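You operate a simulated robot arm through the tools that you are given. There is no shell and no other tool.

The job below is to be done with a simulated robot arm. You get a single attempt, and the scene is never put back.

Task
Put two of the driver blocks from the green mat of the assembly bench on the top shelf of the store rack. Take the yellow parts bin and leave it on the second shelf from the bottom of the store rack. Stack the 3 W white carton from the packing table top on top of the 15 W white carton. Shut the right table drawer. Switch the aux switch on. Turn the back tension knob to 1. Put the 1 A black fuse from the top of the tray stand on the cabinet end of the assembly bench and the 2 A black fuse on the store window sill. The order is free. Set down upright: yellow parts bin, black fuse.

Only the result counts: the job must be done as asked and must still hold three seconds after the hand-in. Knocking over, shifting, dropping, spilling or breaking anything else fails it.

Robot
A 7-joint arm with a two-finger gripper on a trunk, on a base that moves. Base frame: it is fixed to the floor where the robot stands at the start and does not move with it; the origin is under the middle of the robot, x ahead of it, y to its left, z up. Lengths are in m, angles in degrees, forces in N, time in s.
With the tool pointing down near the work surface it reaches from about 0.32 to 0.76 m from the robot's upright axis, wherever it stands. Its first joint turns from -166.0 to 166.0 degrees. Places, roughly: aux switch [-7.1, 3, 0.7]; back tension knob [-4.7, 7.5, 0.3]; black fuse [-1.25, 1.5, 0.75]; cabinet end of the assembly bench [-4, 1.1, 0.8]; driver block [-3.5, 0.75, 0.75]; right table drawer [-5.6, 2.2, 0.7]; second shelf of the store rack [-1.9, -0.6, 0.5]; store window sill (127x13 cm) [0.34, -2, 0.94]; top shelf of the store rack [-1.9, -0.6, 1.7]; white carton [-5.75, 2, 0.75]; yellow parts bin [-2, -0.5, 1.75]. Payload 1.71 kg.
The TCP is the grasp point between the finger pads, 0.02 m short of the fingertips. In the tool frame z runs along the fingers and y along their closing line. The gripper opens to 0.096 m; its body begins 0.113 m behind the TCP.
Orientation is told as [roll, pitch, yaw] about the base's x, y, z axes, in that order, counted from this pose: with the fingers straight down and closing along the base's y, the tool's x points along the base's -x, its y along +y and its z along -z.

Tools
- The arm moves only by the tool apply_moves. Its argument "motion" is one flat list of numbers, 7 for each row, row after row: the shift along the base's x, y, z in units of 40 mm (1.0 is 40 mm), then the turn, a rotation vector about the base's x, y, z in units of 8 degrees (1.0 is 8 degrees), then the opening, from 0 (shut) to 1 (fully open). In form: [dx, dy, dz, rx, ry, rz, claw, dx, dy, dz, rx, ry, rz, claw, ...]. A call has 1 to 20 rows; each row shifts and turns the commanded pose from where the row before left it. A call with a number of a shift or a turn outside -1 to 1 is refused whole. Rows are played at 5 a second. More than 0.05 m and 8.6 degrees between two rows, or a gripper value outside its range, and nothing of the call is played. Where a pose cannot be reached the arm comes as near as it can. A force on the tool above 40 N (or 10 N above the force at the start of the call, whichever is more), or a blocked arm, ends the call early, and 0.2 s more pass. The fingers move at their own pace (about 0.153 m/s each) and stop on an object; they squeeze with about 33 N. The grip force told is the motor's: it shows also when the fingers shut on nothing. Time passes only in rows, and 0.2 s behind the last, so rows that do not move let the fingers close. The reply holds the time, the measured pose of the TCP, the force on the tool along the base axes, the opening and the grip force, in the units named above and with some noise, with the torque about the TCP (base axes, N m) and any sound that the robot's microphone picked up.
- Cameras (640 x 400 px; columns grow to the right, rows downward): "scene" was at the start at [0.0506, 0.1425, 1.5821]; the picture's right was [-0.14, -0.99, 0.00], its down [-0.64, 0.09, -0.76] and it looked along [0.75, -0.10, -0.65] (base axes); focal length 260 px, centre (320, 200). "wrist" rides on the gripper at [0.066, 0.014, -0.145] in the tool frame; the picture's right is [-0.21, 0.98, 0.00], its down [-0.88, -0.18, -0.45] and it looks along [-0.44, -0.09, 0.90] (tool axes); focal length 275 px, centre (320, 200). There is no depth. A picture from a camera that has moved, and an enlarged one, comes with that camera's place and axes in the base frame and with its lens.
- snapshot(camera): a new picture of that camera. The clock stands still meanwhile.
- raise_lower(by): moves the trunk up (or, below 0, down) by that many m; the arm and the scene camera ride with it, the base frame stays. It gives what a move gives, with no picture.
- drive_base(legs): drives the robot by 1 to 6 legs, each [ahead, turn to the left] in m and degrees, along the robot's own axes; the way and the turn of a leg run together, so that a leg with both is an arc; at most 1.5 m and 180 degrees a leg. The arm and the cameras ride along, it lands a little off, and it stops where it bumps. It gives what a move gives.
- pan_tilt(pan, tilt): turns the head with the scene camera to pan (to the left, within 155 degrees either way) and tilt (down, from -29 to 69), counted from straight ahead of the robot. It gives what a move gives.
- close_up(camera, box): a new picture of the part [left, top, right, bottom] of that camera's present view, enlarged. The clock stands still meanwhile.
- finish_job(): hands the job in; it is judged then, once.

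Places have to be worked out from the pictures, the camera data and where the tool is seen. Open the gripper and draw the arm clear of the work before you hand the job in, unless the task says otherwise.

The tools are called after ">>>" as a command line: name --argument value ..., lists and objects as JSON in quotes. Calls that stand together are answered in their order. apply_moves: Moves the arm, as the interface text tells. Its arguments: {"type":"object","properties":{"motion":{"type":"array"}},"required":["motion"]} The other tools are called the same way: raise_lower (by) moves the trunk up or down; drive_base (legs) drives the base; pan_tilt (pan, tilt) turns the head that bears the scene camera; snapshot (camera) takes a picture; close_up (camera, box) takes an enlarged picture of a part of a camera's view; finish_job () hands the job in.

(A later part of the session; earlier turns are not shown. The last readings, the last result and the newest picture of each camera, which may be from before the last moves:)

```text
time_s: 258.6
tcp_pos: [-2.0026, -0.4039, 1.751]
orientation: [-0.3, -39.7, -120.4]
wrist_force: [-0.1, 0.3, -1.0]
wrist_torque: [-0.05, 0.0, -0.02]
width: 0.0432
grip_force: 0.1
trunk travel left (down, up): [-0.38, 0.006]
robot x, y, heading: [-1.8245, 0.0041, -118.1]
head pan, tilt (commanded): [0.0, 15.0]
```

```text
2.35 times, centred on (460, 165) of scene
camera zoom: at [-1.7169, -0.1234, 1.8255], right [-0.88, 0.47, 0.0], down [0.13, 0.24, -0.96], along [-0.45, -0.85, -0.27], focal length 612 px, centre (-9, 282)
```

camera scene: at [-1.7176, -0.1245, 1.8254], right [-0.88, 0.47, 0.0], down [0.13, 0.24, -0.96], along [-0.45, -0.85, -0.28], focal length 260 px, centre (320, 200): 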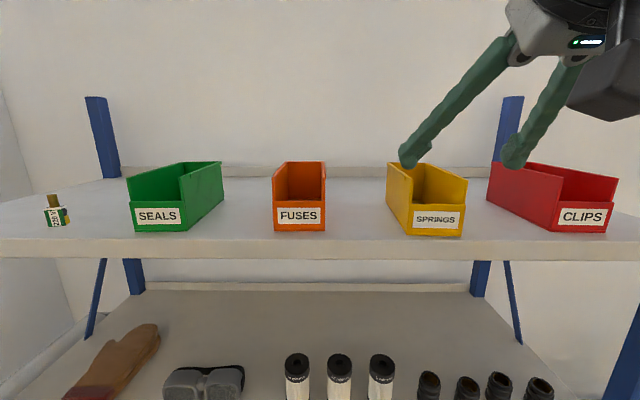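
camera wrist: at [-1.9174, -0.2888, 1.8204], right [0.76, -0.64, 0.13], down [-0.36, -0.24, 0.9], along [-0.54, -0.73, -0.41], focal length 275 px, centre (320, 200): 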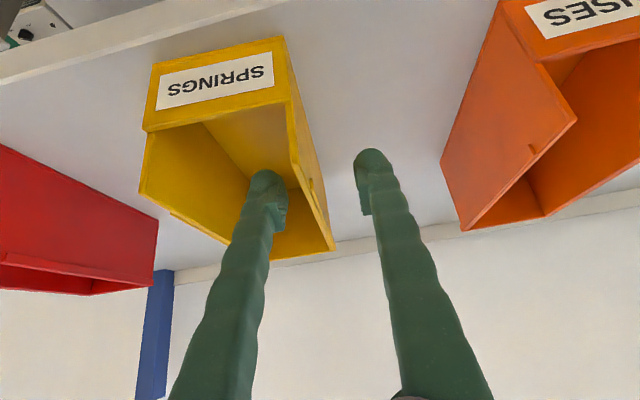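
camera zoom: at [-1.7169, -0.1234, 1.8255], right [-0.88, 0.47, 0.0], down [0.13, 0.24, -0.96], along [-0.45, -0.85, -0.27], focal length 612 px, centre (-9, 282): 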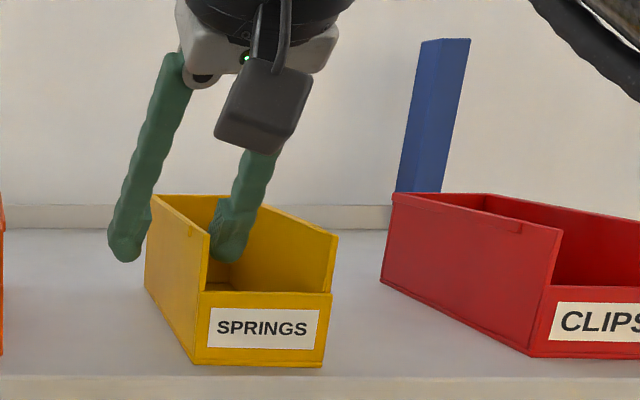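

One finger is inside the bin and one outside, with the wall centred between them. I lower the last 27 mm and close.

>>> apply_moves --motion '[-0.12, -0.22, -0.34, 0, 0, 0, 0.45, -0.12, -0.22, -0.3, 0, 0, 0, 0.45, 0, 0, 0, 0, 0, 0, 0.45]'

>>> apply_moves --motion '[0, 0, 0, 0, 0, 0, 0, 0, 0, 0, 0, 0, 0, 0, 0, 0, 0, 0, 0, 0, 0]'

>>> snapshot --camera "wrist"

>>> close_up --camera "scene" --box '[340, 80, 580, 250]'

```text
time_s: 259.4
tcp_pos: [-2.0115, -0.4223, 1.7281]
orientation: [-0.2, -39.7, -120.5]
wrist_force: [1.0, 0.0, -0.8]
wrist_torque: [0.01, 0.02, 0.0]
width: 0.0433
grip_force: 0.1
trunk travel left (down, up): [-0.38, 0.006]
robot x, y, heading: [-1.8275, 0.0082, -118.3]
head pan, tilt (commanded): [0.0, 15.0]
```

```text
time_s: 260.2
tcp_pos: [-2.0117, -0.4221, 1.7282]
orientation: [-0.3, -39.7, -120.6]
wrist_force: [0.5, -0.4, -0.4]
wrist_torque: [-0.01, -0.01, -0.02]
width: 0.0061
grip_force: 31.7
trunk travel left (down, up): [-0.38, 0.006]
robot x, y, heading: [-1.8222, 0.0067, -118.4]
head pan, tilt (commanded): [0.0, 15.0]
```

```text
taken
camera wrist: at [-1.927, -0.3067, 1.7969], right [0.76, -0.64, 0.13], down [-0.35, -0.24, 0.9], along [-0.54, -0.73, -0.41], focal length 275 px, centre (320, 200)
```

wrist: 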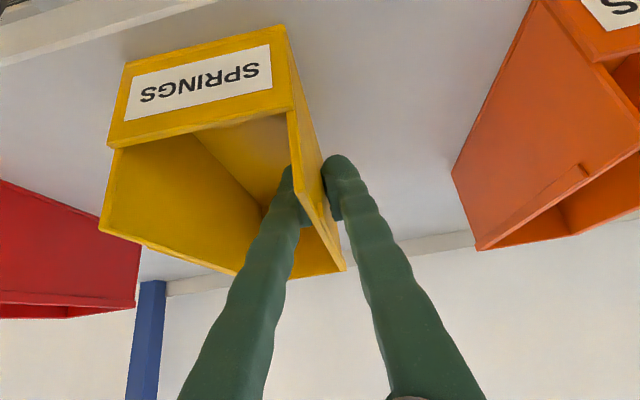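

```text
2.35 times, centred on (460, 165) of scene
camera zoom: at [-1.717, -0.1237, 1.8254], right [-0.88, 0.47, 0.0], down [0.13, 0.24, -0.96], along [-0.45, -0.85, -0.27], focal length 612 px, centre (-9, 282)
```

zoom: 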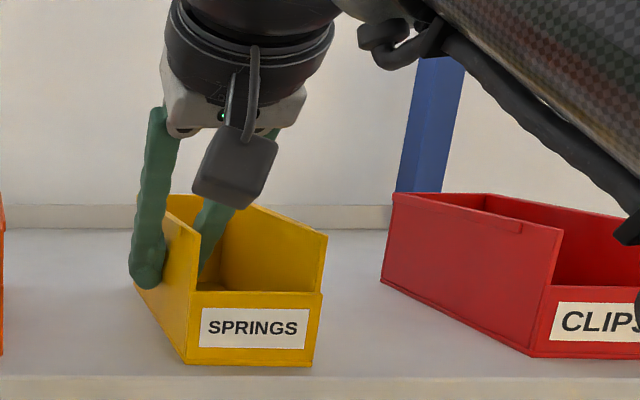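

The wall is clamped at 6 mm with almost no side load. I lift 12 mm as a test.

>>> apply_moves --motion '[0, 0, 0.15, 0, 0, 0, 0, 0, 0, 0.15, 0, 0, 0, 0, 0, 0, 0, 0, 0, 0, 0]'

>>> close_up --camera "scene" --box '[340, 80, 580, 250]'

```text
time_s: 261.0
tcp_pos: [-2.0122, -0.4229, 1.7392]
orientation: [-0.1, -39.7, -120.4]
wrist_force: [-1.0, 0.2, -1.5]
wrist_torque: [0.01, -0.07, 0.01]
width: 0.0061
grip_force: 32.5
trunk travel left (down, up): [-0.38, 0.006]
robot x, y, heading: [-1.8236, 0.0067, -118.3]
head pan, tilt (commanded): [0.0, 15.0]
```

```text
2.35 times, centred on (460, 165) of scene
camera zoom: at [-1.7171, -0.1237, 1.8254], right [-0.88, 0.47, 0.0], down [0.13, 0.24, -0.96], along [-0.45, -0.85, -0.27], focal length 612 px, centre (-9, 282)
```

zoom: 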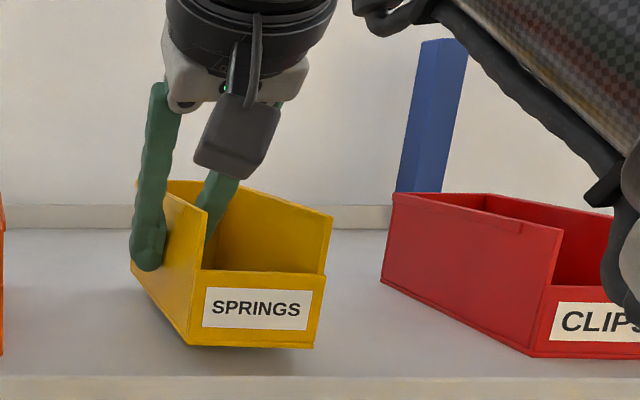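

The bin lifts level, weighing only about 1.5 N. I raise it a little more, back away from the rack and shift along to the gap on the second shelf.

>>> apply_moves --motion '[0, 0, 0.5, 0, 0, 0, 0, 0, 0, 0, 0, 0, 0, 0]'

>>> drive_base --legs '[[-0.45, 0]]'

>>> snapshot --camera "wrist"

>>> snapshot --camera "scene"

```text
time_s: 261.6
tcp_pos: [-2.0116, -0.4219, 1.7592]
orientation: [-0.2, -39.8, -120.5]
wrist_force: [0.6, -0.1, -0.5]
wrist_torque: [0.0, -0.03, -0.01]
width: 0.0061
grip_force: 32.5
trunk travel left (down, up): [-0.38, 0.006]
robot x, y, heading: [-1.8207, 0.006, -118.1]
head pan, tilt (commanded): [0.0, 15.0]
```

```text
time_s: 264.5
tcp_pos: [-1.7968, -0.0178, 1.7579]
orientation: [-0.4, -39.5, -120.7]
wrist_force: [-0.3, 0.5, -2.4]
wrist_torque: [-0.03, -0.01, 0.01]
width: 0.0061
grip_force: 32.2
trunk travel left (down, up): [-0.38, 0.006]
robot x, y, heading: [-1.599, 0.418, -118.2]
head pan, tilt (commanded): [0.0, 15.0]
```

```text
taken
camera wrist: at [-1.7116, 0.0965, 1.8273], right [0.76, -0.64, 0.13], down [-0.36, -0.24, 0.9], along [-0.54, -0.73, -0.41], focal length 275 px, centre (320, 200)
```

wrist: 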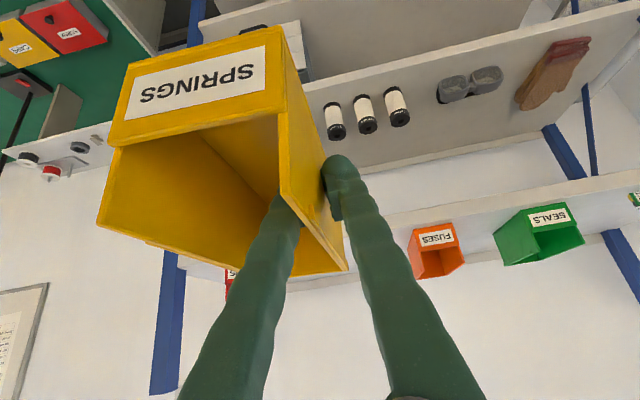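

```text
taken
camera scene: at [-1.4915, 0.296, 1.8259], right [-0.88, 0.48, 0.0], down [0.13, 0.24, -0.96], along [-0.46, -0.85, -0.27], focal length 260 px, centre (320, 200)
```

scene: 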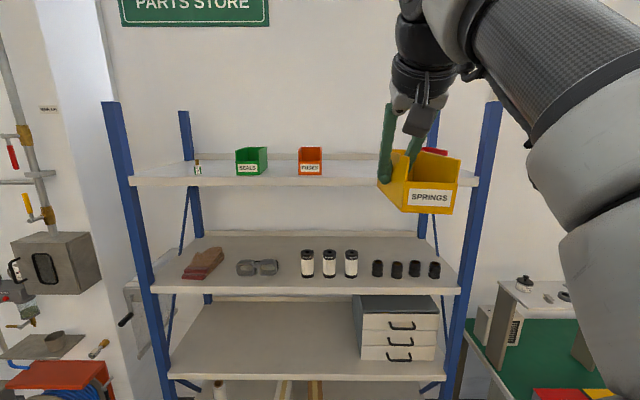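

The bin came out cleanly and hangs level. I lower the trunk fully and shift 0.47 m along the rack towards the gap.

>>> raise_lower --by -0.375

>>> drive_base --legs '[[0, 89.3], [0.47, 0], [0, -90]]'

>>> pan_tilt --pan 0 --tilt 40

>>> snapshot --camera "scene"

```text
time_s: 268.1
tcp_pos: [-1.7893, -0.0042, 1.3882]
orientation: [-0.2, -40.0, -120.7]
wrist_force: [0.4, -0.2, -2.3]
wrist_torque: [-0.02, -0.08, -0.01]
width: 0.006
grip_force: 32.2
trunk travel left (down, up): [-0.005, 0.381]
robot x, y, heading: [-1.6003, 0.4144, -118.4]
head pan, tilt (commanded): [0.0, 15.0]
```

```text
time_s: 280.4
tcp_pos: [-1.3824, -0.232, 1.3871]
orientation: [-0.2, -40.1, -123.0]
wrist_force: [-0.4, 0.1, -1.2]
wrist_torque: [0.02, -0.03, -0.02]
width: 0.0056
grip_force: 31.9
trunk travel left (down, up): [-0.005, 0.381]
robot x, y, heading: [-1.1724, 0.1752, -120.9]
head pan, tilt (commanded): [0.0, 15.0]
```

```text
time_s: 281.2
tcp_pos: [-1.3691, -0.2101, 1.3972]
orientation: [-0.1, -41.1, -123.0]
wrist_force: [0.5, 0.5, -0.9]
wrist_torque: [-0.07, -0.01, 0.02]
width: 0.0059
grip_force: 32.0
trunk travel left (down, up): [-0.005, 0.381]
robot x, y, heading: [-1.1753, 0.1772, -120.4]
head pan, tilt (commanded): [0.0, 40.0]
```

```text
taken
camera scene: at [-1.0628, 0.0603, 1.4117], right [-0.86, 0.51, 0.0], down [0.33, 0.56, -0.76], along [-0.39, -0.65, -0.65], focal length 260 px, centre (320, 200)
```

scene: 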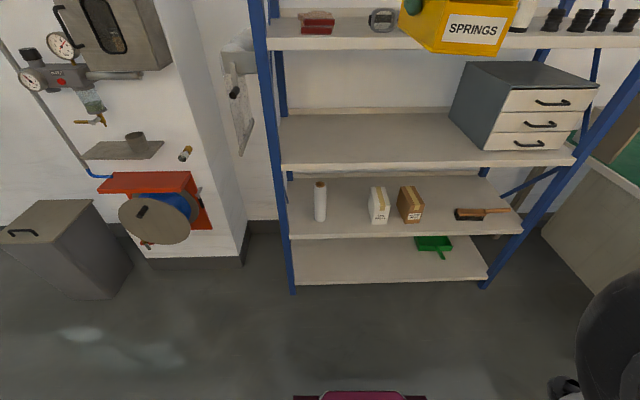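

I can see the second shelf from above now. I zoom in to measure its height and the gap between the roll and the white box.

>>> close_up --camera "scene" --box '[270, 150, 430, 250]'

>>> close_up --camera "scene" --box '[390, 150, 550, 250]'

```text
4.00 times, centred on (350, 200) of scene
camera zoom: at [-1.0628, 0.0603, 1.4117], right [-0.86, 0.51, 0.0], down [0.33, 0.56, -0.76], along [-0.39, -0.65, -0.65], focal length 1041 px, centre (200, 200)
```

zoom: 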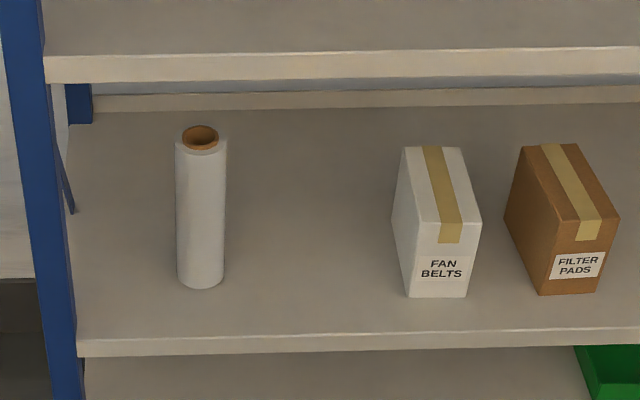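

```text
4.00 times, centred on (470, 200) of scene
camera zoom: at [-1.0628, 0.0603, 1.4117], right [-0.86, 0.51, 0.0], down [0.33, 0.56, -0.76], along [-0.39, -0.65, -0.65], focal length 1041 px, centre (-280, 200)
```

zoom: 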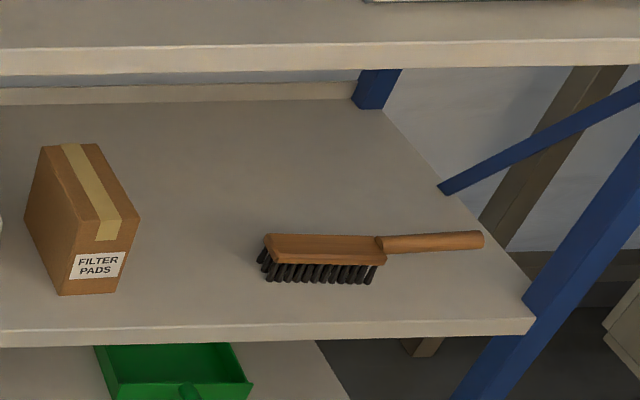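

The second shelf's surface is at z about 0.53 and the gap runs from u = 1.02 to 1.215. I lower the bin in free air in front of the rack to just above that height, reaching out a little.

>>> apply_moves --motion '[-0.09, -0.165, -0.98, 0, 0, 0.1, 0, -0.09, -0.165, -0.98, 0, 0, 0.1, 0, -0.09, -0.165, -0.98, 0, 0, 0.1, 0, -0.09, -0.165, -0.98, 0, 0, 0, 0, -0.09, -0.165, -0.98, 0, 0, 0, 0, -0.09, -0.165, -0.98, 0, 0, 0, 0, -0.09, -0.165, -0.98, 0, 0, 0, 0, -0.09, -0.165, -0.98, 0, 0, 0, 0, -0.09, -0.165, -0.98, 0, 0, 0, 0, -0.09, -0.165, -0.98, 0, 0, 0, 0, -0.09, -0.165, -0.98, 0, 0, 0, 0, -0.09, -0.165, -0.98, 0, 0, 0, 0, -0.09, -0.165, -0.98, 0, 0, 0, 0, -0.09, -0.165, -0.98, 0, 0, 0, 0, -0.09, -0.165, -0.98, 0, 0, 0, 0, -0.09, -0.165, -0.98, 0, 0, 0, 0]'

>>> snapshot --camera "scene"

>>> snapshot --camera "wrist"

```text
time_s: 284.6
tcp_pos: [-1.4258, -0.3189, 0.7669]
orientation: [-0.1, -40.8, -120.7]
wrist_force: [0.0, -0.7, -0.8]
wrist_torque: [-0.02, -0.05, -0.01]
width: 0.006
grip_force: 32.0
trunk travel left (down, up): [-0.005, 0.381]
robot x, y, heading: [-1.1739, 0.1778, -121.0]
head pan, tilt (commanded): [0.0, 40.0]
```

```text
taken
camera scene: at [-1.0652, 0.0567, 1.4115], right [-0.86, 0.51, 0.0], down [0.33, 0.56, -0.75], along [-0.39, -0.65, -0.66], focal length 260 px, centre (320, 200)
```

scene: 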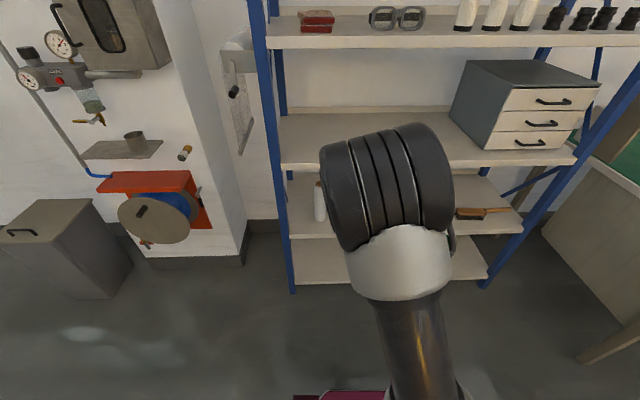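

```text
taken
camera wrist: at [-1.341, -0.2017, 0.8326], right [0.76, -0.64, 0.13], down [-0.35, -0.23, 0.91], along [-0.55, -0.74, -0.39], focal length 275 px, centre (320, 200)
```

wrist: 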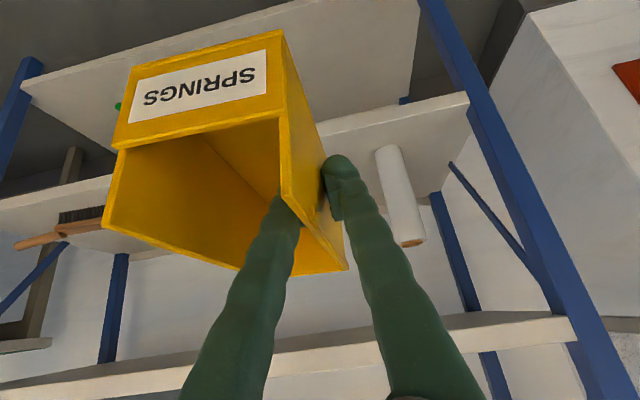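

The bin hangs in front of the second shelf, and through the fingers I see the paper roll to its right in the picture. I lower the rest to about 3 cm above shelf height.

>>> apply_moves --motion '[-0.13, -0.23, -0.95, 0, 0, 0, 0, -0.13, -0.23, -0.95, 0, 0, 0, 0, -0.13, -0.23, -0.95, 0, 0, 0, 0, -0.13, -0.23, -0.95, 0, 0, 0, 0, 0, 0, 0, 0, 0, 0, 0]'

>>> snapshot --camera "wrist"

```text
time_s: 285.8
tcp_pos: [-1.4475, -0.3588, 0.6144]
orientation: [-0.2, -40.7, -120.7]
wrist_force: [0.0, -0.7, -1.2]
wrist_torque: [0.01, -0.07, 0.01]
width: 0.0061
grip_force: 32.0
trunk travel left (down, up): [-0.005, 0.381]
robot x, y, heading: [-1.1738, 0.1768, -120.7]
head pan, tilt (commanded): [0.0, 40.0]
```

```text
taken
camera wrist: at [-1.3622, -0.2414, 0.6803], right [0.76, -0.63, 0.13], down [-0.35, -0.23, 0.91], along [-0.55, -0.74, -0.39], focal length 275 px, centre (320, 200)
```

wrist: 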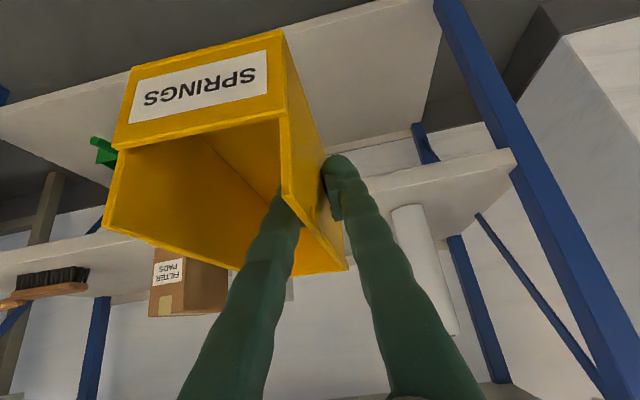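

Before driving in I check the shelf height and the roll's position in this close view.

>>> close_up --camera "wrist" --box '[340, 120, 540, 245]'

>>> close_up --camera "wrist" --box '[120, 220, 320, 345]'

```text
3.20 times, centred on (440, 182) of wrist
camera zoom: at [-1.3622, -0.2414, 0.6803], right [0.76, -0.63, 0.13], down [-0.35, -0.23, 0.91], along [-0.55, -0.74, -0.39], focal length 881 px, centre (-64, 256)
```

zoom: 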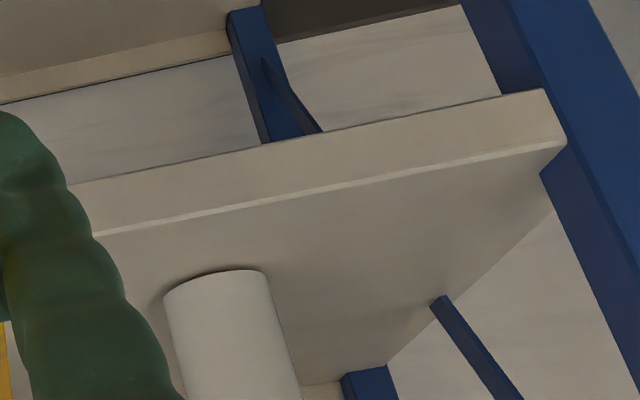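

```text
3.20 times, centred on (220, 282) of wrist
camera zoom: at [-1.3622, -0.2414, 0.6803], right [0.76, -0.63, 0.13], down [-0.35, -0.23, 0.91], along [-0.55, -0.74, -0.39], focal length 881 px, centre (640, -64)
```

zoom: 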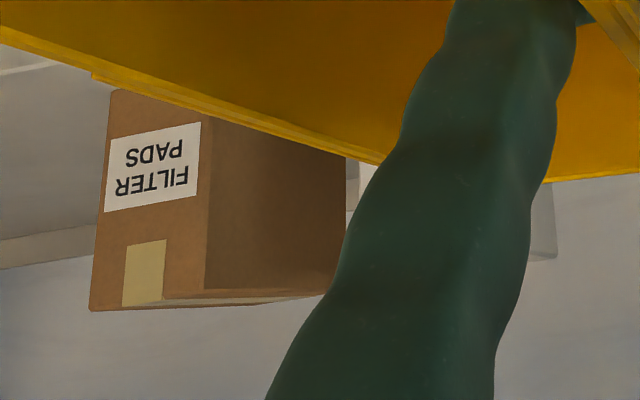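

The shelf top is at z about 0.53 and the roll's near edge at u = 1.017, which leaves about 3 cm on each side for the finger and the bin. I drive forward in two parts with a check between.

>>> drive_base --legs '[[0.2, 0]]'

>>> snapshot --camera "wrist"

>>> pan_tilt --pan 30 --tilt 45

>>> snapshot --camera "scene"

```text
time_s: 287.5
tcp_pos: [-1.5467, -0.5303, 0.614]
orientation: [-0.1, -41.0, -120.3]
wrist_force: [0.2, 0.4, -1.5]
wrist_torque: [0.0, -0.06, -0.01]
width: 0.0059
grip_force: 32.1
trunk travel left (down, up): [-0.005, 0.381]
robot x, y, heading: [-1.2769, 0.0108, -120.4]
head pan, tilt (commanded): [0.0, 40.0]
```

```text
taken
camera wrist: at [-1.4615, -0.4131, 0.6809], right [0.76, -0.63, 0.13], down [-0.35, -0.23, 0.91], along [-0.54, -0.74, -0.39], focal length 275 px, centre (320, 200)
```

wrist: 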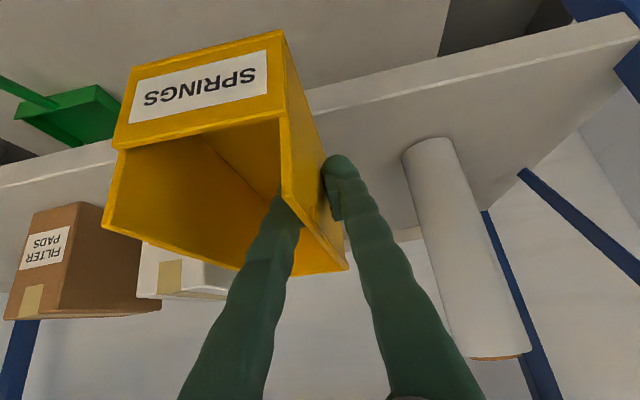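

```text
time_s: 288.4
tcp_pos: [-1.5416, -0.5217, 0.6249]
orientation: [-0.2, -41.7, -120.3]
wrist_force: [0.7, 0.1, -0.8]
wrist_torque: [0.02, -0.07, -0.01]
width: 0.0059
grip_force: 31.8
trunk travel left (down, up): [-0.005, 0.381]
robot x, y, heading: [-1.2725, 0.0033, -120.2]
head pan, tilt (commanded): [30.0, 45.0]
```

```text
taken
camera scene: at [-1.1233, -0.122, 1.4045], right [-1.0, 0.01, -0.01], down [0.01, 0.72, -0.7], along [0.0, -0.7, -0.72], focal length 260 px, centre (320, 200)
```

scene: 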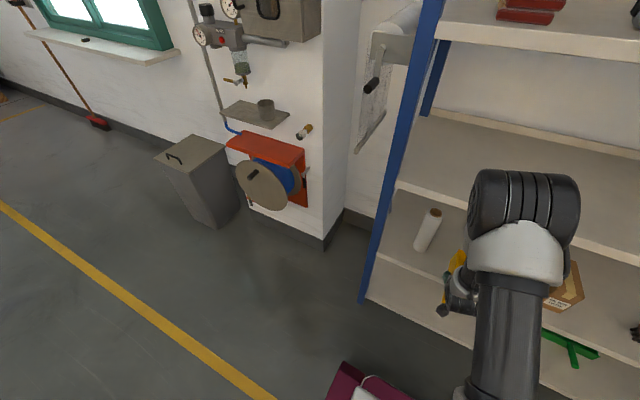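

The head view shows the elbow drum near the shelf edge, so before going further I check its real distance with a second head angle.

>>> pan_tilt --pan -40 --tilt 45

>>> snapshot --camera "scene"

>>> pan_tilt --pan 60 --tilt 40

>>> snapshot --camera "scene"

```text
time_s: 289.9
tcp_pos: [-1.5425, -0.5209, 0.6247]
orientation: [-0.2, -41.7, -120.3]
wrist_force: [0.4, -0.3, -1.4]
wrist_torque: [0.04, -0.05, 0.01]
width: 0.0061
grip_force: 32.3
trunk travel left (down, up): [-0.005, 0.381]
robot x, y, heading: [-1.2757, 0.004, -120.5]
head pan, tilt (commanded): [-40.0, 45.0]
```

```text
taken
camera scene: at [-1.1992, -0.0679, 1.4046], right [-0.34, 0.94, 0.01], down [0.67, 0.25, -0.7], along [-0.66, -0.23, -0.72], focal length 260 px, centre (320, 200)
```

scene: 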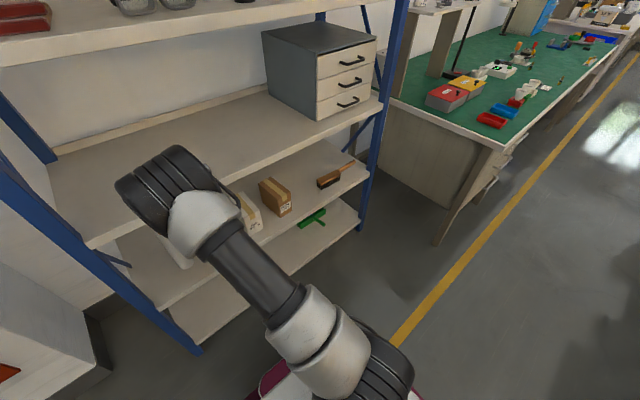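

```text
time_s: 291.6
tcp_pos: [-1.542, -0.5224, 0.6248]
orientation: [-0.2, -41.7, -120.3]
wrist_force: [0.0, 0.8, -1.4]
wrist_torque: [-0.04, -0.07, 0.0]
width: 0.0061
grip_force: 31.7
trunk travel left (down, up): [-0.005, 0.381]
robot x, y, heading: [-1.2749, 0.005, -120.5]
head pan, tilt (commanded): [60.0, 40.0]
```

```text
taken
camera scene: at [-1.0807, -0.1146, 1.4122], right [-0.87, -0.49, -0.01], down [-0.31, 0.57, -0.76], along [0.38, -0.66, -0.65], focal length 260 px, centre (320, 200)
```

scene: 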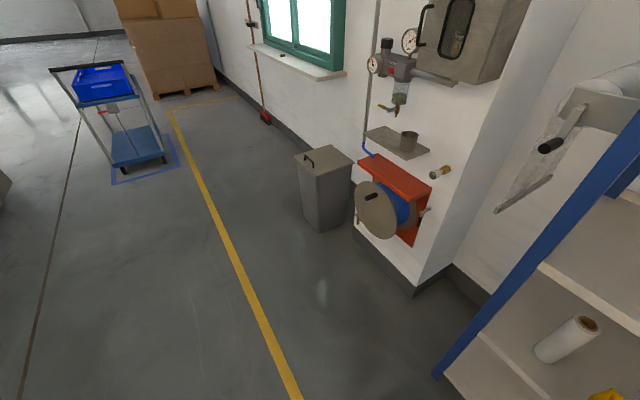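

Triangulated, the elbow is only 0.33 m out, so it will stay about 9 cm clear of the shelves. I drive the remaining 14 cm.

>>> drive_base --legs '[[0.14, 0]]'

>>> snapshot --camera "wrist"

>>> pan_tilt --pan 20 --tilt 50

>>> snapshot --camera "scene"

```text
time_s: 293.0
tcp_pos: [-1.6169, -0.6444, 0.6232]
orientation: [-0.2, -41.7, -120.5]
wrist_force: [1.1, 0.3, -0.2]
wrist_torque: [0.02, -0.06, 0.01]
width: 0.0059
grip_force: 32.2
trunk travel left (down, up): [-0.005, 0.381]
robot x, y, heading: [-1.3477, -0.1166, -120.6]
head pan, tilt (commanded): [60.0, 40.0]
```

```text
taken
camera wrist: at [-1.5305, -0.5276, 0.6879], right [0.76, -0.63, 0.13], down [-0.34, -0.22, 0.92], along [-0.55, -0.74, -0.38], focal length 275 px, centre (320, 200)
```

wrist: 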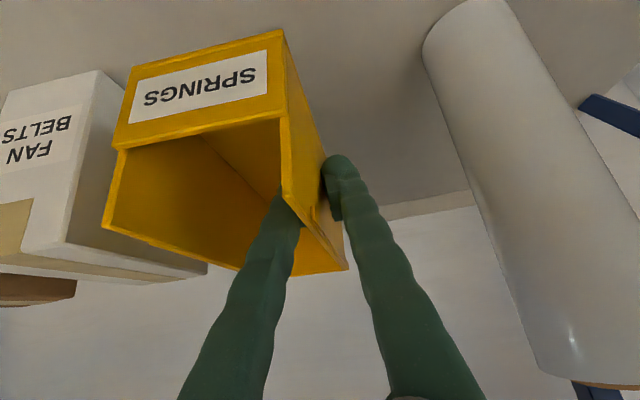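

```text
time_s: 294.1
tcp_pos: [-1.6122, -0.6376, 0.6333]
orientation: [-0.2, -42.6, -120.5]
wrist_force: [0.4, 0.2, -1.7]
wrist_torque: [0.02, -0.08, 0.0]
width: 0.0058
grip_force: 32.3
trunk travel left (down, up): [-0.005, 0.381]
robot x, y, heading: [-1.3509, -0.1173, -120.5]
head pan, tilt (commanded): [20.0, 50.0]
```

```text
taken
camera scene: at [-1.2097, -0.2407, 1.3976], right [-0.98, 0.18, -0.01], down [0.15, 0.76, -0.63], along [-0.11, -0.62, -0.78], focal length 260 px, centre (320, 200)
```

scene: 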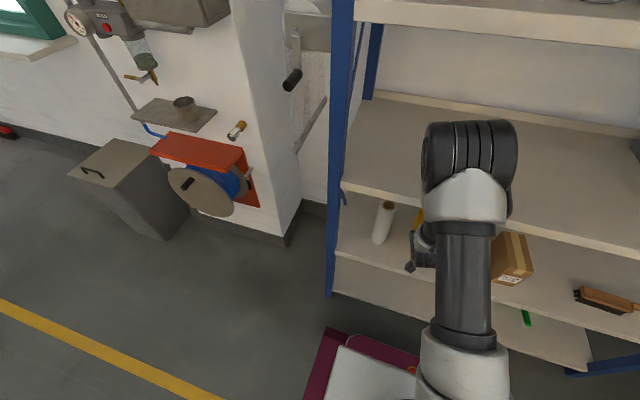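

The bin is over the shelf between the roll and the FAN BELTS box, with clearance on both sides. I correct a 3° tilt and lower in steps.

>>> apply_moves --motion '[0, 0, -0.3, 0.312, -0.184, 0, 0, 0, 0, -0.4, 0, 0, 0, 0, 0, 0, 0, 0, 0, 0, 0]'

>>> snapshot --camera "wrist"

```text
time_s: 294.9
tcp_pos: [-1.6116, -0.6367, 0.6046]
orientation: [-0.2, -39.7, -120.4]
wrist_force: [0.8, 0.3, -0.6]
wrist_torque: [0.03, -0.06, 0.0]
width: 0.0061
grip_force: 32.1
trunk travel left (down, up): [-0.005, 0.381]
robot x, y, heading: [-1.3472, -0.1187, -120.5]
head pan, tilt (commanded): [20.0, 50.0]
```

```text
taken
camera wrist: at [-1.5265, -0.5209, 0.6751], right [0.76, -0.64, 0.13], down [-0.36, -0.24, 0.9], along [-0.54, -0.73, -0.41], focal length 275 px, centre (320, 200)
```

wrist: 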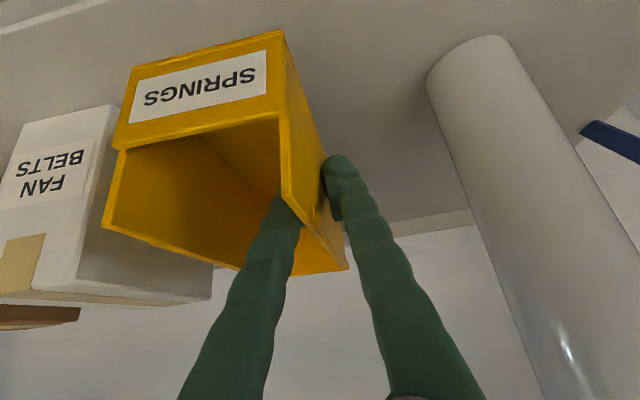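

The bin is level again, with its bottom about 3 cm above the shelf. I lower it in small steps until it touches.

>>> apply_moves --motion '[0, 0, -0.2, 0, 0, 0, 0, 0, 0, -0.2, 0, 0, 0, 0]'

>>> apply_moves --motion '[0, 0, -0.1, 0, 0, 0, 0, 0, 0, -0.1, 0, 0, 0, 0]'

>>> apply_moves --motion '[0, 0, -0.06, 0, 0, 0, 0, 0, 0, -0.06, 0, 0, 0, 0]'

```text
time_s: 295.5
tcp_pos: [-1.6127, -0.6356, 0.5895]
orientation: [-0.2, -39.8, -120.5]
wrist_force: [-0.7, -0.6, -1.6]
wrist_torque: [0.02, -0.11, -0.04]
width: 0.006
grip_force: 32.1
trunk travel left (down, up): [-0.005, 0.381]
robot x, y, heading: [-1.3441, -0.118, -120.6]
head pan, tilt (commanded): [20.0, 50.0]
```

```text
time_s: 296.1
tcp_pos: [-1.6122, -0.635, 0.5809]
orientation: [-0.2, -39.7, -120.5]
wrist_force: [-0.1, 0.0, -1.4]
wrist_torque: [-0.01, -0.07, 0.01]
width: 0.006
grip_force: 31.5
trunk travel left (down, up): [-0.005, 0.381]
robot x, y, heading: [-1.3472, -0.1205, -120.3]
head pan, tilt (commanded): [20.0, 50.0]
```

```text
time_s: 296.7
tcp_pos: [-1.6108, -0.6357, 0.5771]
orientation: [-0.2, -39.7, -120.5]
wrist_force: [0.6, 0.1, -1.3]
wrist_torque: [0.01, -0.04, 0.01]
width: 0.0062
grip_force: 32.5
trunk travel left (down, up): [-0.005, 0.381]
robot x, y, heading: [-1.3497, -0.118, -120.2]
head pan, tilt (commanded): [20.0, 50.0]
```

Still carrying the bin's weight at 0.577, so no contact yet. I go on in 2 mm steps.

>>> apply_moves --motion '[0, 0, -0.06, 0, 0, 0, 0, 0, 0, -0.06, 0, 0, 0, 0]'

>>> apply_moves --motion '[0, 0, -0.06, 0, 0, 0, 0, 0, 0, -0.06, 0, 0, 0, 0]'

>>> snapshot --camera "wrist"

```text
time_s: 297.3
tcp_pos: [-1.6101, -0.6359, 0.572]
orientation: [-0.2, -39.7, -120.7]
wrist_force: [0.3, 0.0, -1.1]
wrist_torque: [0.01, -0.08, 0.05]
width: 0.0059
grip_force: 32.7
trunk travel left (down, up): [-0.005, 0.381]
robot x, y, heading: [-1.3465, -0.116, -120.5]
head pan, tilt (commanded): [20.0, 50.0]
```

```text
time_s: 297.9
tcp_pos: [-1.6129, -0.6364, 0.5675]
orientation: [-0.2, -40.0, -120.3]
wrist_force: [1.3, 0.2, 4.2]
wrist_torque: [-0.44, 0.31, 0.13]
width: 0.0061
grip_force: 32.1
trunk travel left (down, up): [-0.005, 0.381]
robot x, y, heading: [-1.344, -0.117, -120.7]
head pan, tilt (commanded): [20.0, 50.0]
```

```text
taken
camera wrist: at [-1.5272, -0.5211, 0.6369], right [0.76, -0.63, 0.13], down [-0.35, -0.24, 0.9], along [-0.54, -0.73, -0.41], focal length 275 px, centre (320, 200)
```

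wrist: 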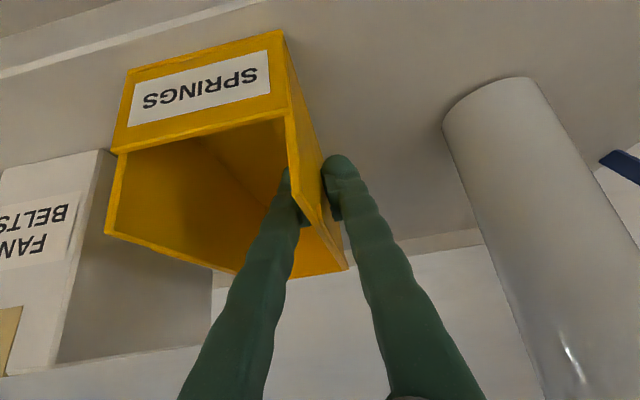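

The back edge of the bin touches first, shown by a pitch torque with 4 N. I press down 2 mm more to seat it flat.

>>> apply_moves --motion '[0, 0, -0.05, -0.08, 0.05, 0, 0, 0, 0, 0, 0, 0, 0, 0]'

>>> apply_moves --motion '[0, 0, -0.05, -0.08, 0.05, 0, 0, 0, 0, 0, 0, 0, 0, 0]'

```text
time_s: 298.5
tcp_pos: [-1.6128, -0.6372, 0.567]
orientation: [-0.3, -40.7, -120.5]
wrist_force: [2.3, 4.5, 23.6]
wrist_torque: [0.16, 0.01, 0.09]
width: 0.0061
grip_force: 31.9
trunk travel left (down, up): [-0.005, 0.381]
robot x, y, heading: [-1.3465, -0.1179, -120.5]
head pan, tilt (commanded): [20.0, 50.0]
```

```text
time_s: 299.1
tcp_pos: [-1.6123, -0.6352, 0.5668]
orientation: [-0.4, -41.6, -120.5]
wrist_force: [-0.6, 1.6, 32.2]
wrist_torque: [-0.25, 0.23, 0.02]
width: 0.0059
grip_force: 31.8
trunk travel left (down, up): [-0.005, 0.381]
robot x, y, heading: [-1.3489, -0.1169, -120.7]
head pan, tilt (commanded): [20.0, 50.0]
```

The force is now 32 N with almost no torque, so the bin sits flat. I ease off, open the fingers moderately and withdraw up and back along the tool axis.

>>> apply_moves --motion '[0, 0, 0.04, 0, 0, 0, 0, 0, 0, 0, 0, 0, 0, 0.15, 0, 0, 0, 0, 0, 0, 0.35, 0, 0, 0, 0, 0, 0, 0.35]'

>>> snapshot --camera "wrist"

```text
time_s: 300.1
tcp_pos: [-1.6114, -0.6353, 0.5642]
orientation: [-0.3, -41.2, -120.5]
wrist_force: [-0.8, -0.9, -0.3]
wrist_torque: [-0.03, 0.0, -0.01]
width: 0.0337
grip_force: 0.0
trunk travel left (down, up): [-0.005, 0.381]
robot x, y, heading: [-1.347, -0.1168, -120.5]
head pan, tilt (commanded): [20.0, 50.0]
```

```text
taken
camera wrist: at [-1.5261, -0.5189, 0.6299], right [0.76, -0.63, 0.13], down [-0.34, -0.22, 0.91], along [-0.55, -0.74, -0.39], focal length 275 px, centre (320, 200)
```

wrist: 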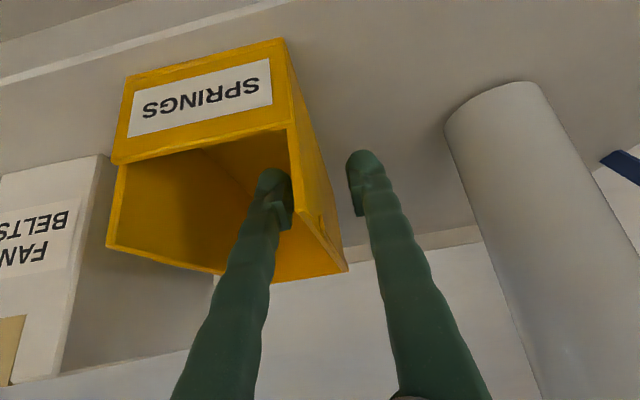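

Released cleanly. I withdraw along the tool axis and then back out of the rack.

>>> apply_moves --motion '[0.28, 0.47, 0.65, 0, 0, 0, 0.35, 0.28, 0.47, 0.65, 0, 0, 0, 0.35, 0.28, 0.47, 0.65, 0, 0, 0, 0.35, 0.5, 0.86, 0, 0, 0, 0, 0.35, 0.5, 0.86, 0, 0, 0, 0, 0.35]'

>>> drive_base --legs '[[-0.45, 0]]'

>>> snapshot --camera "wrist"

>>> pan_tilt --pan 15 --tilt 35

>>> snapshot --camera "scene"

```text
time_s: 301.3
tcp_pos: [-1.5472, -0.5373, 0.6347]
orientation: [-0.3, -41.1, -120.6]
wrist_force: [0.0, 1.1, 0.4]
wrist_torque: [0.01, -0.01, -0.01]
width: 0.0334
grip_force: 0.0
out of reach, approached as far as the arm can: row 5
trunk travel left (down, up): [-0.005, 0.381]
robot x, y, heading: [-1.3475, -0.1177, -120.6]
head pan, tilt (commanded): [20.0, 50.0]
```

```text
time_s: 304.3
tcp_pos: [-1.3038, -0.1264, 0.6336]
orientation: [-0.3, -41.2, -120.1]
wrist_force: [0.0, 0.1, -0.4]
wrist_torque: [0.0, 0.01, 0.02]
width: 0.0337
grip_force: 0.1
trunk travel left (down, up): [-0.005, 0.381]
robot x, y, heading: [-1.1042, 0.2938, -120.2]
head pan, tilt (commanded): [20.0, 50.0]
```

```text
taken
camera wrist: at [-1.2177, -0.0096, 0.7002], right [0.77, -0.63, 0.13], down [-0.34, -0.23, 0.91], along [-0.54, -0.74, -0.39], focal length 275 px, centre (320, 200)
```

wrist: 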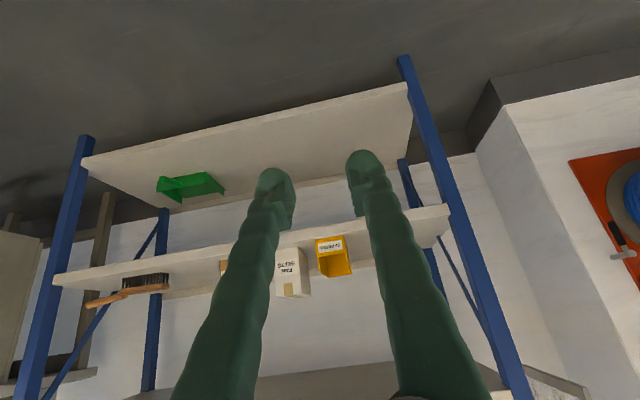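

```text
time_s: 305.1
tcp_pos: [-1.3037, -0.1337, 0.6465]
orientation: [0.2, -43.9, -120.4]
wrist_force: [-1.3, -0.1, 0.1]
wrist_torque: [0.0, -0.01, 0.01]
width: 0.0334
grip_force: 0.0
trunk travel left (down, up): [-0.005, 0.381]
robot x, y, heading: [-1.105, 0.2936, -120.2]
head pan, tilt (commanded): [15.0, 35.0]
```

```text
taken
camera scene: at [-0.9771, 0.1623, 1.419], right [-0.96, 0.26, 0.0], down [0.16, 0.57, -0.81], along [-0.21, -0.78, -0.59], focal length 260 px, centre (320, 200)
```

scene: 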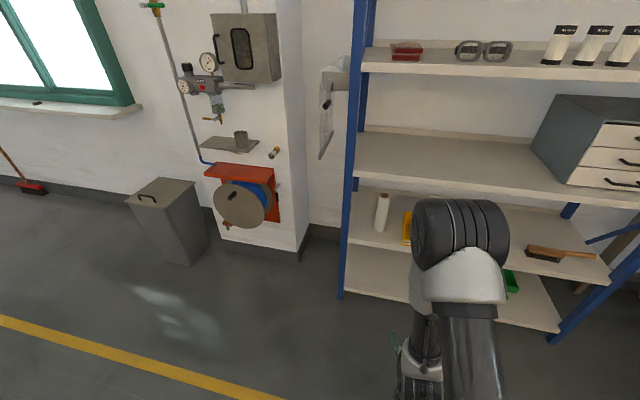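

The bin stands upright between the roll and the FAN BELTS box, and nothing else moved. I raise the trunk and arm back to travel height, set a 30° tilt again and drive to the second 220 V driver block.

>>> raise_lower --by 0.175

>>> apply_moves --motion '[0.1, 0.17, 1, 0.5, -0.294, 0, 0.6, 0.1, 0.17, 1, 0.5, -0.294, 0, 0.6, 0.1, 0.17, 1, 0.5, -0.294, 0, 0.6, 0, 0, 1, 0, 0, 0, 0.6, 0, 0, 1, 0, 0, 0, 0.6, 0, 0, 1, 0, 0, 0, 0.6, 0, 0, 1, 0, 0, 0, 0.6, 0, 0, 1, 0, 0, 0, 0.6]'

>>> drive_base --legs '[[0, -85.3], [1.0, 0], [0.98, 0], [0, 86.5]]'

>>> pan_tilt --pan 5 --tilt 45

>>> snapshot --camera "scene"

>>> snapshot --camera "wrist"

```text
time_s: 307.0
tcp_pos: [-1.3054, -0.1388, 0.8213]
orientation: [0.2, -44.3, -120.5]
wrist_force: [-0.3, -0.3, 0.0]
wrist_torque: [0.03, 0.02, 0.0]
width: 0.0337
grip_force: 0.0
trunk travel left (down, up): [-0.18, 0.206]
robot x, y, heading: [-1.1048, 0.2948, -120.1]
head pan, tilt (commanded): [15.0, 35.0]
```

```text
time_s: 308.6
tcp_pos: [-1.2927, -0.1031, 1.0832]
orientation: [0.0, -29.7, -120.1]
wrist_force: [-0.7, -0.1, -0.1]
wrist_torque: [-0.07, -0.04, 0.04]
width: 0.0573
grip_force: 0.1
out of reach, approached as far as the arm can: row 1
trunk travel left (down, up): [-0.18, 0.206]
robot x, y, heading: [-1.108, 0.2968, -119.9]
head pan, tilt (commanded): [15.0, 35.0]
stopped in row 7: the arm was blocked; the commanded pose is now the measured one
```

```text
time_s: 326.8
tcp_pos: [-3.1128, 0.7377, 1.0997]
orientation: [-0.2, -31.8, -128.5]
wrist_force: [-1.0, 0.6, 1.1]
wrist_torque: [-0.09, -0.03, 0.06]
width: 0.0576
grip_force: 0.0
trunk travel left (down, up): [-0.18, 0.206]
robot x, y, heading: [-2.8815, 1.0814, -128.9]
head pan, tilt (commanded): [15.0, 35.0]
stopped in leg 4: the robot was blocked; the commanded pose is now the measured one
```

```text
time_s: 327.5
tcp_pos: [-3.1121, 0.7344, 1.0966]
orientation: [-0.2, -31.6, -128.4]
wrist_force: [0.1, -0.2, -0.4]
wrist_torque: [0.01, 0.01, 0.03]
width: 0.0576
grip_force: 0.0
trunk travel left (down, up): [-0.18, 0.206]
robot x, y, heading: [-2.8857, 1.0837, -128.6]
head pan, tilt (commanded): [5.0, 45.0]
```

```text
taken
camera scene: at [-2.7872, 0.9451, 1.5794], right [-0.83, 0.55, 0.0], down [0.4, 0.6, -0.7], along [-0.39, -0.58, -0.72], focal length 260 px, centre (320, 200)
```

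scene: 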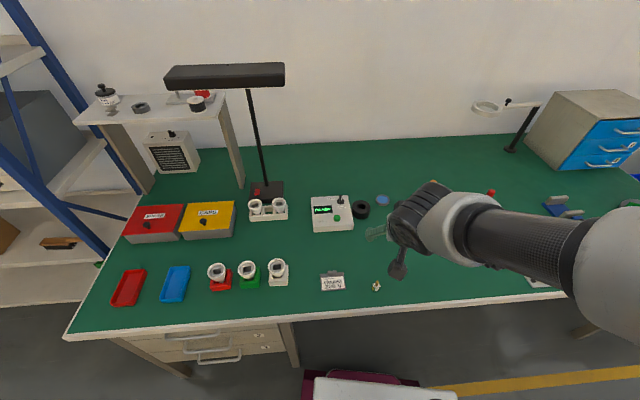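

```text
taken
camera wrist: at [-3.0199, 0.8279, 1.1852], right [0.66, -0.75, 0.1], down [-0.46, -0.29, 0.84], along [-0.6, -0.6, -0.53], focal length 275 px, centre (320, 200)
```

wrist: 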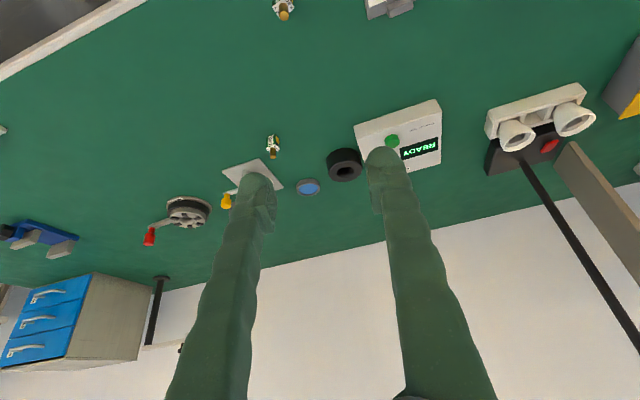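

Two small bumps happened: the arm stalled at z = 1.08 and the base's corner met the bench side during the turn. Nothing on the bench looks disturbed. I back off 10 cm, finish the turn and recheck.

>>> drive_base --legs '[[-0.12, 0], [0, 9.5]]'

>>> snapshot --camera "scene"

>>> snapshot --camera "wrist"

```text
time_s: 329.6
tcp_pos: [-2.9706, 0.8014, 1.0979]
orientation: [-0.3, -31.7, -118.6]
wrist_force: [0.9, -0.4, 1.1]
wrist_torque: [0.07, 0.04, -0.03]
width: 0.0574
grip_force: 0.1
trunk travel left (down, up): [-0.18, 0.206]
robot x, y, heading: [-2.8082, 1.1806, -119.2]
head pan, tilt (commanded): [5.0, 45.0]
```

```text
taken
camera scene: at [-2.6729, 1.0865, 1.5799], right [-0.91, 0.41, 0.0], down [0.28, 0.64, -0.71], along [-0.29, -0.65, -0.7], focal length 260 px, centre (320, 200)
```

scene: 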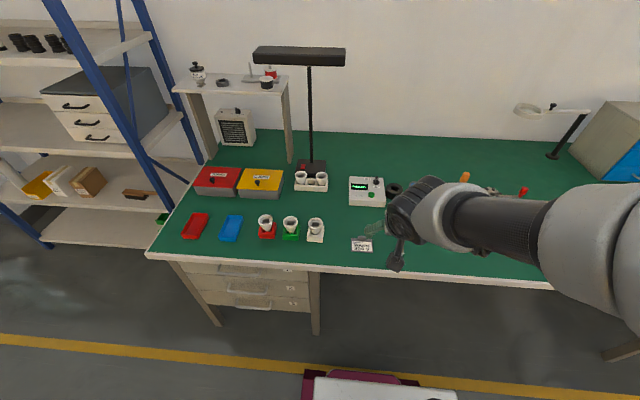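

```text
taken
camera wrist: at [-2.8941, 0.9094, 1.1866], right [0.77, -0.63, 0.1], down [-0.4, -0.36, 0.84], along [-0.49, -0.69, -0.53], focal length 275 px, centre (320, 200)
```

wrist: 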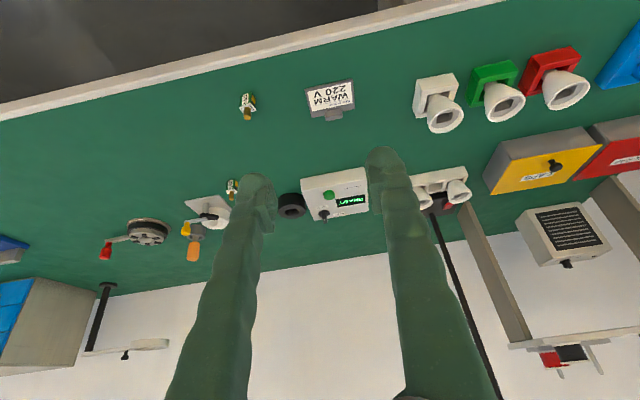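

The second 220 V block shows at about [-3.134, 0.735], agreeing with my first estimate. I move above it.

>>> apply_moves --motion '[-0.67, -0.26, -0.5, 0.19, -0.1, 0, 0.45, -0.67, -0.26, -0.6, 0, 0, 0, 0.45, -0.67, -0.26, -0.65, 0, 0, 0, 0.45, -0.67, -0.26, -0.65, 0, 0, 0, 0.45, -0.67, -0.26, -0.65, 0, 0, 0, 0.45, -0.66, -0.24, -0.65, 0, 0, 0, 0.45, 0, 0, 0, 0, 0, 0, 0.45]'

>>> snapshot --camera "wrist"

```text
time_s: 331.1
tcp_pos: [-3.1348, 0.7308, 0.9446]
orientation: [-0.5, -29.6, -118.6]
wrist_force: [0.4, -0.8, -0.3]
wrist_torque: [0.02, 0.02, 0.01]
width: 0.0432
grip_force: 0.2
trunk travel left (down, up): [-0.18, 0.206]
robot x, y, heading: [-2.8082, 1.1793, -119.1]
head pan, tilt (commanded): [5.0, 45.0]
```

```text
taken
camera wrist: at [-3.0597, 0.8364, 1.0384], right [0.77, -0.63, 0.09], down [-0.42, -0.39, 0.82], along [-0.48, -0.67, -0.56], focal length 275 px, centre (320, 200)
```

wrist: 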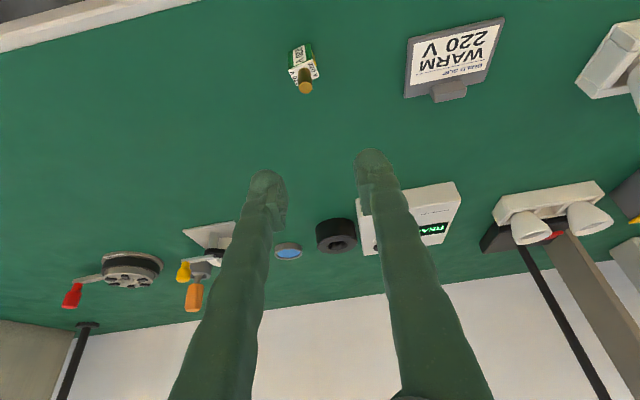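

The stud is at [-3.134, 0.734]. I step back 9 mm and descend to just above grip height.

>>> apply_moves --motion '[0.1, 0.21, -0.6, 0, 0, 0, 0.45, 0, 0, -0.6, 0, 0, 0, 0.45, 0, 0, -0.4, 0, 0, 0, 0.45, 0, 0, 0, 0, 0, 0, 0.45]'

>>> snapshot --camera "wrist"

```text
time_s: 332.1
tcp_pos: [-3.1319, 0.7414, 0.8818]
orientation: [-0.4, -29.7, -118.6]
wrist_force: [-0.7, 0.1, 0.2]
wrist_torque: [-0.03, 0.01, -0.01]
width: 0.0432
grip_force: 0.1
trunk travel left (down, up): [-0.18, 0.206]
robot x, y, heading: [-2.8047, 1.1793, -119.0]
head pan, tilt (commanded): [5.0, 45.0]
```

```text
taken
camera wrist: at [-3.0571, 0.8465, 0.9752], right [0.77, -0.63, 0.1], down [-0.42, -0.39, 0.82], along [-0.48, -0.67, -0.56], focal length 275 px, centre (320, 200)
```

wrist: 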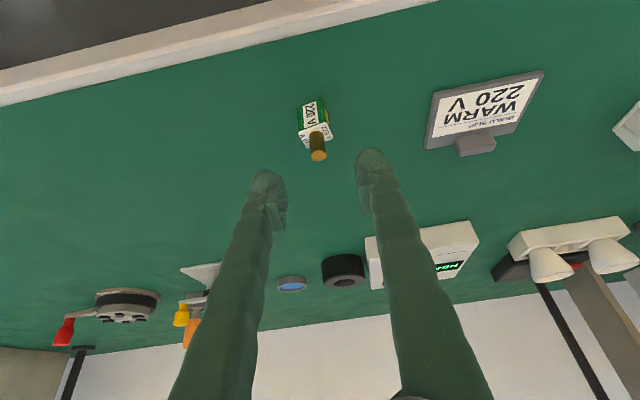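

The stud sits just as the first one did. I lower 31 mm and close on it.

>>> apply_moves --motion '[0, 0, -0.4, 0, 0, 0, 0.45, 0, 0, -0.38, 0, 0, 0, 0.45, 0, 0, 0, 0, 0, 0, 0.45, 0, 0, 0, 0, 0, 0, 0, 0, 0, 0, 0, 0, 0, 0, 0, 0, 0, 0, 0, 0, 0]'

>>> apply_moves --motion '[0, 0, 0.5, 0, 0, 0, 0, 0, 0, 1, 0, 0, 0, 0]'

>>> close_up --camera "wrist" --box '[200, 100, 440, 250]'

```text
time_s: 333.6
tcp_pos: [-3.1299, 0.7398, 0.8511]
orientation: [-0.4, -29.6, -118.7]
wrist_force: [0.0, -0.8, -0.6]
wrist_torque: [0.0, -0.01, -0.01]
width: 0.0069
grip_force: 32.5
trunk travel left (down, up): [-0.18, 0.206]
robot x, y, heading: [-2.8087, 1.1779, -119.1]
head pan, tilt (commanded): [5.0, 45.0]
```

```text
time_s: 334.1
tcp_pos: [-3.1304, 0.7394, 0.915]
orientation: [-0.4, -29.6, -118.6]
wrist_force: [-0.4, 0.4, 0.3]
wrist_torque: [-0.01, 0.0, -0.04]
width: 0.007
grip_force: 32.6
trunk travel left (down, up): [-0.18, 0.206]
robot x, y, heading: [-2.8108, 1.1727, -119.1]
head pan, tilt (commanded): [5.0, 45.0]
```

```text
2.67 times, centred on (320, 175) of wrist
camera zoom: at [-3.0556, 0.8439, 1.0078], right [0.77, -0.63, 0.1], down [-0.42, -0.39, 0.82], along [-0.48, -0.67, -0.56], focal length 734 px, centre (320, 267)
```

zoom: 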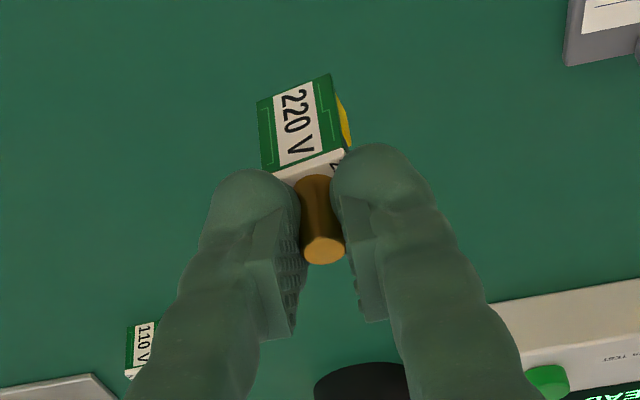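

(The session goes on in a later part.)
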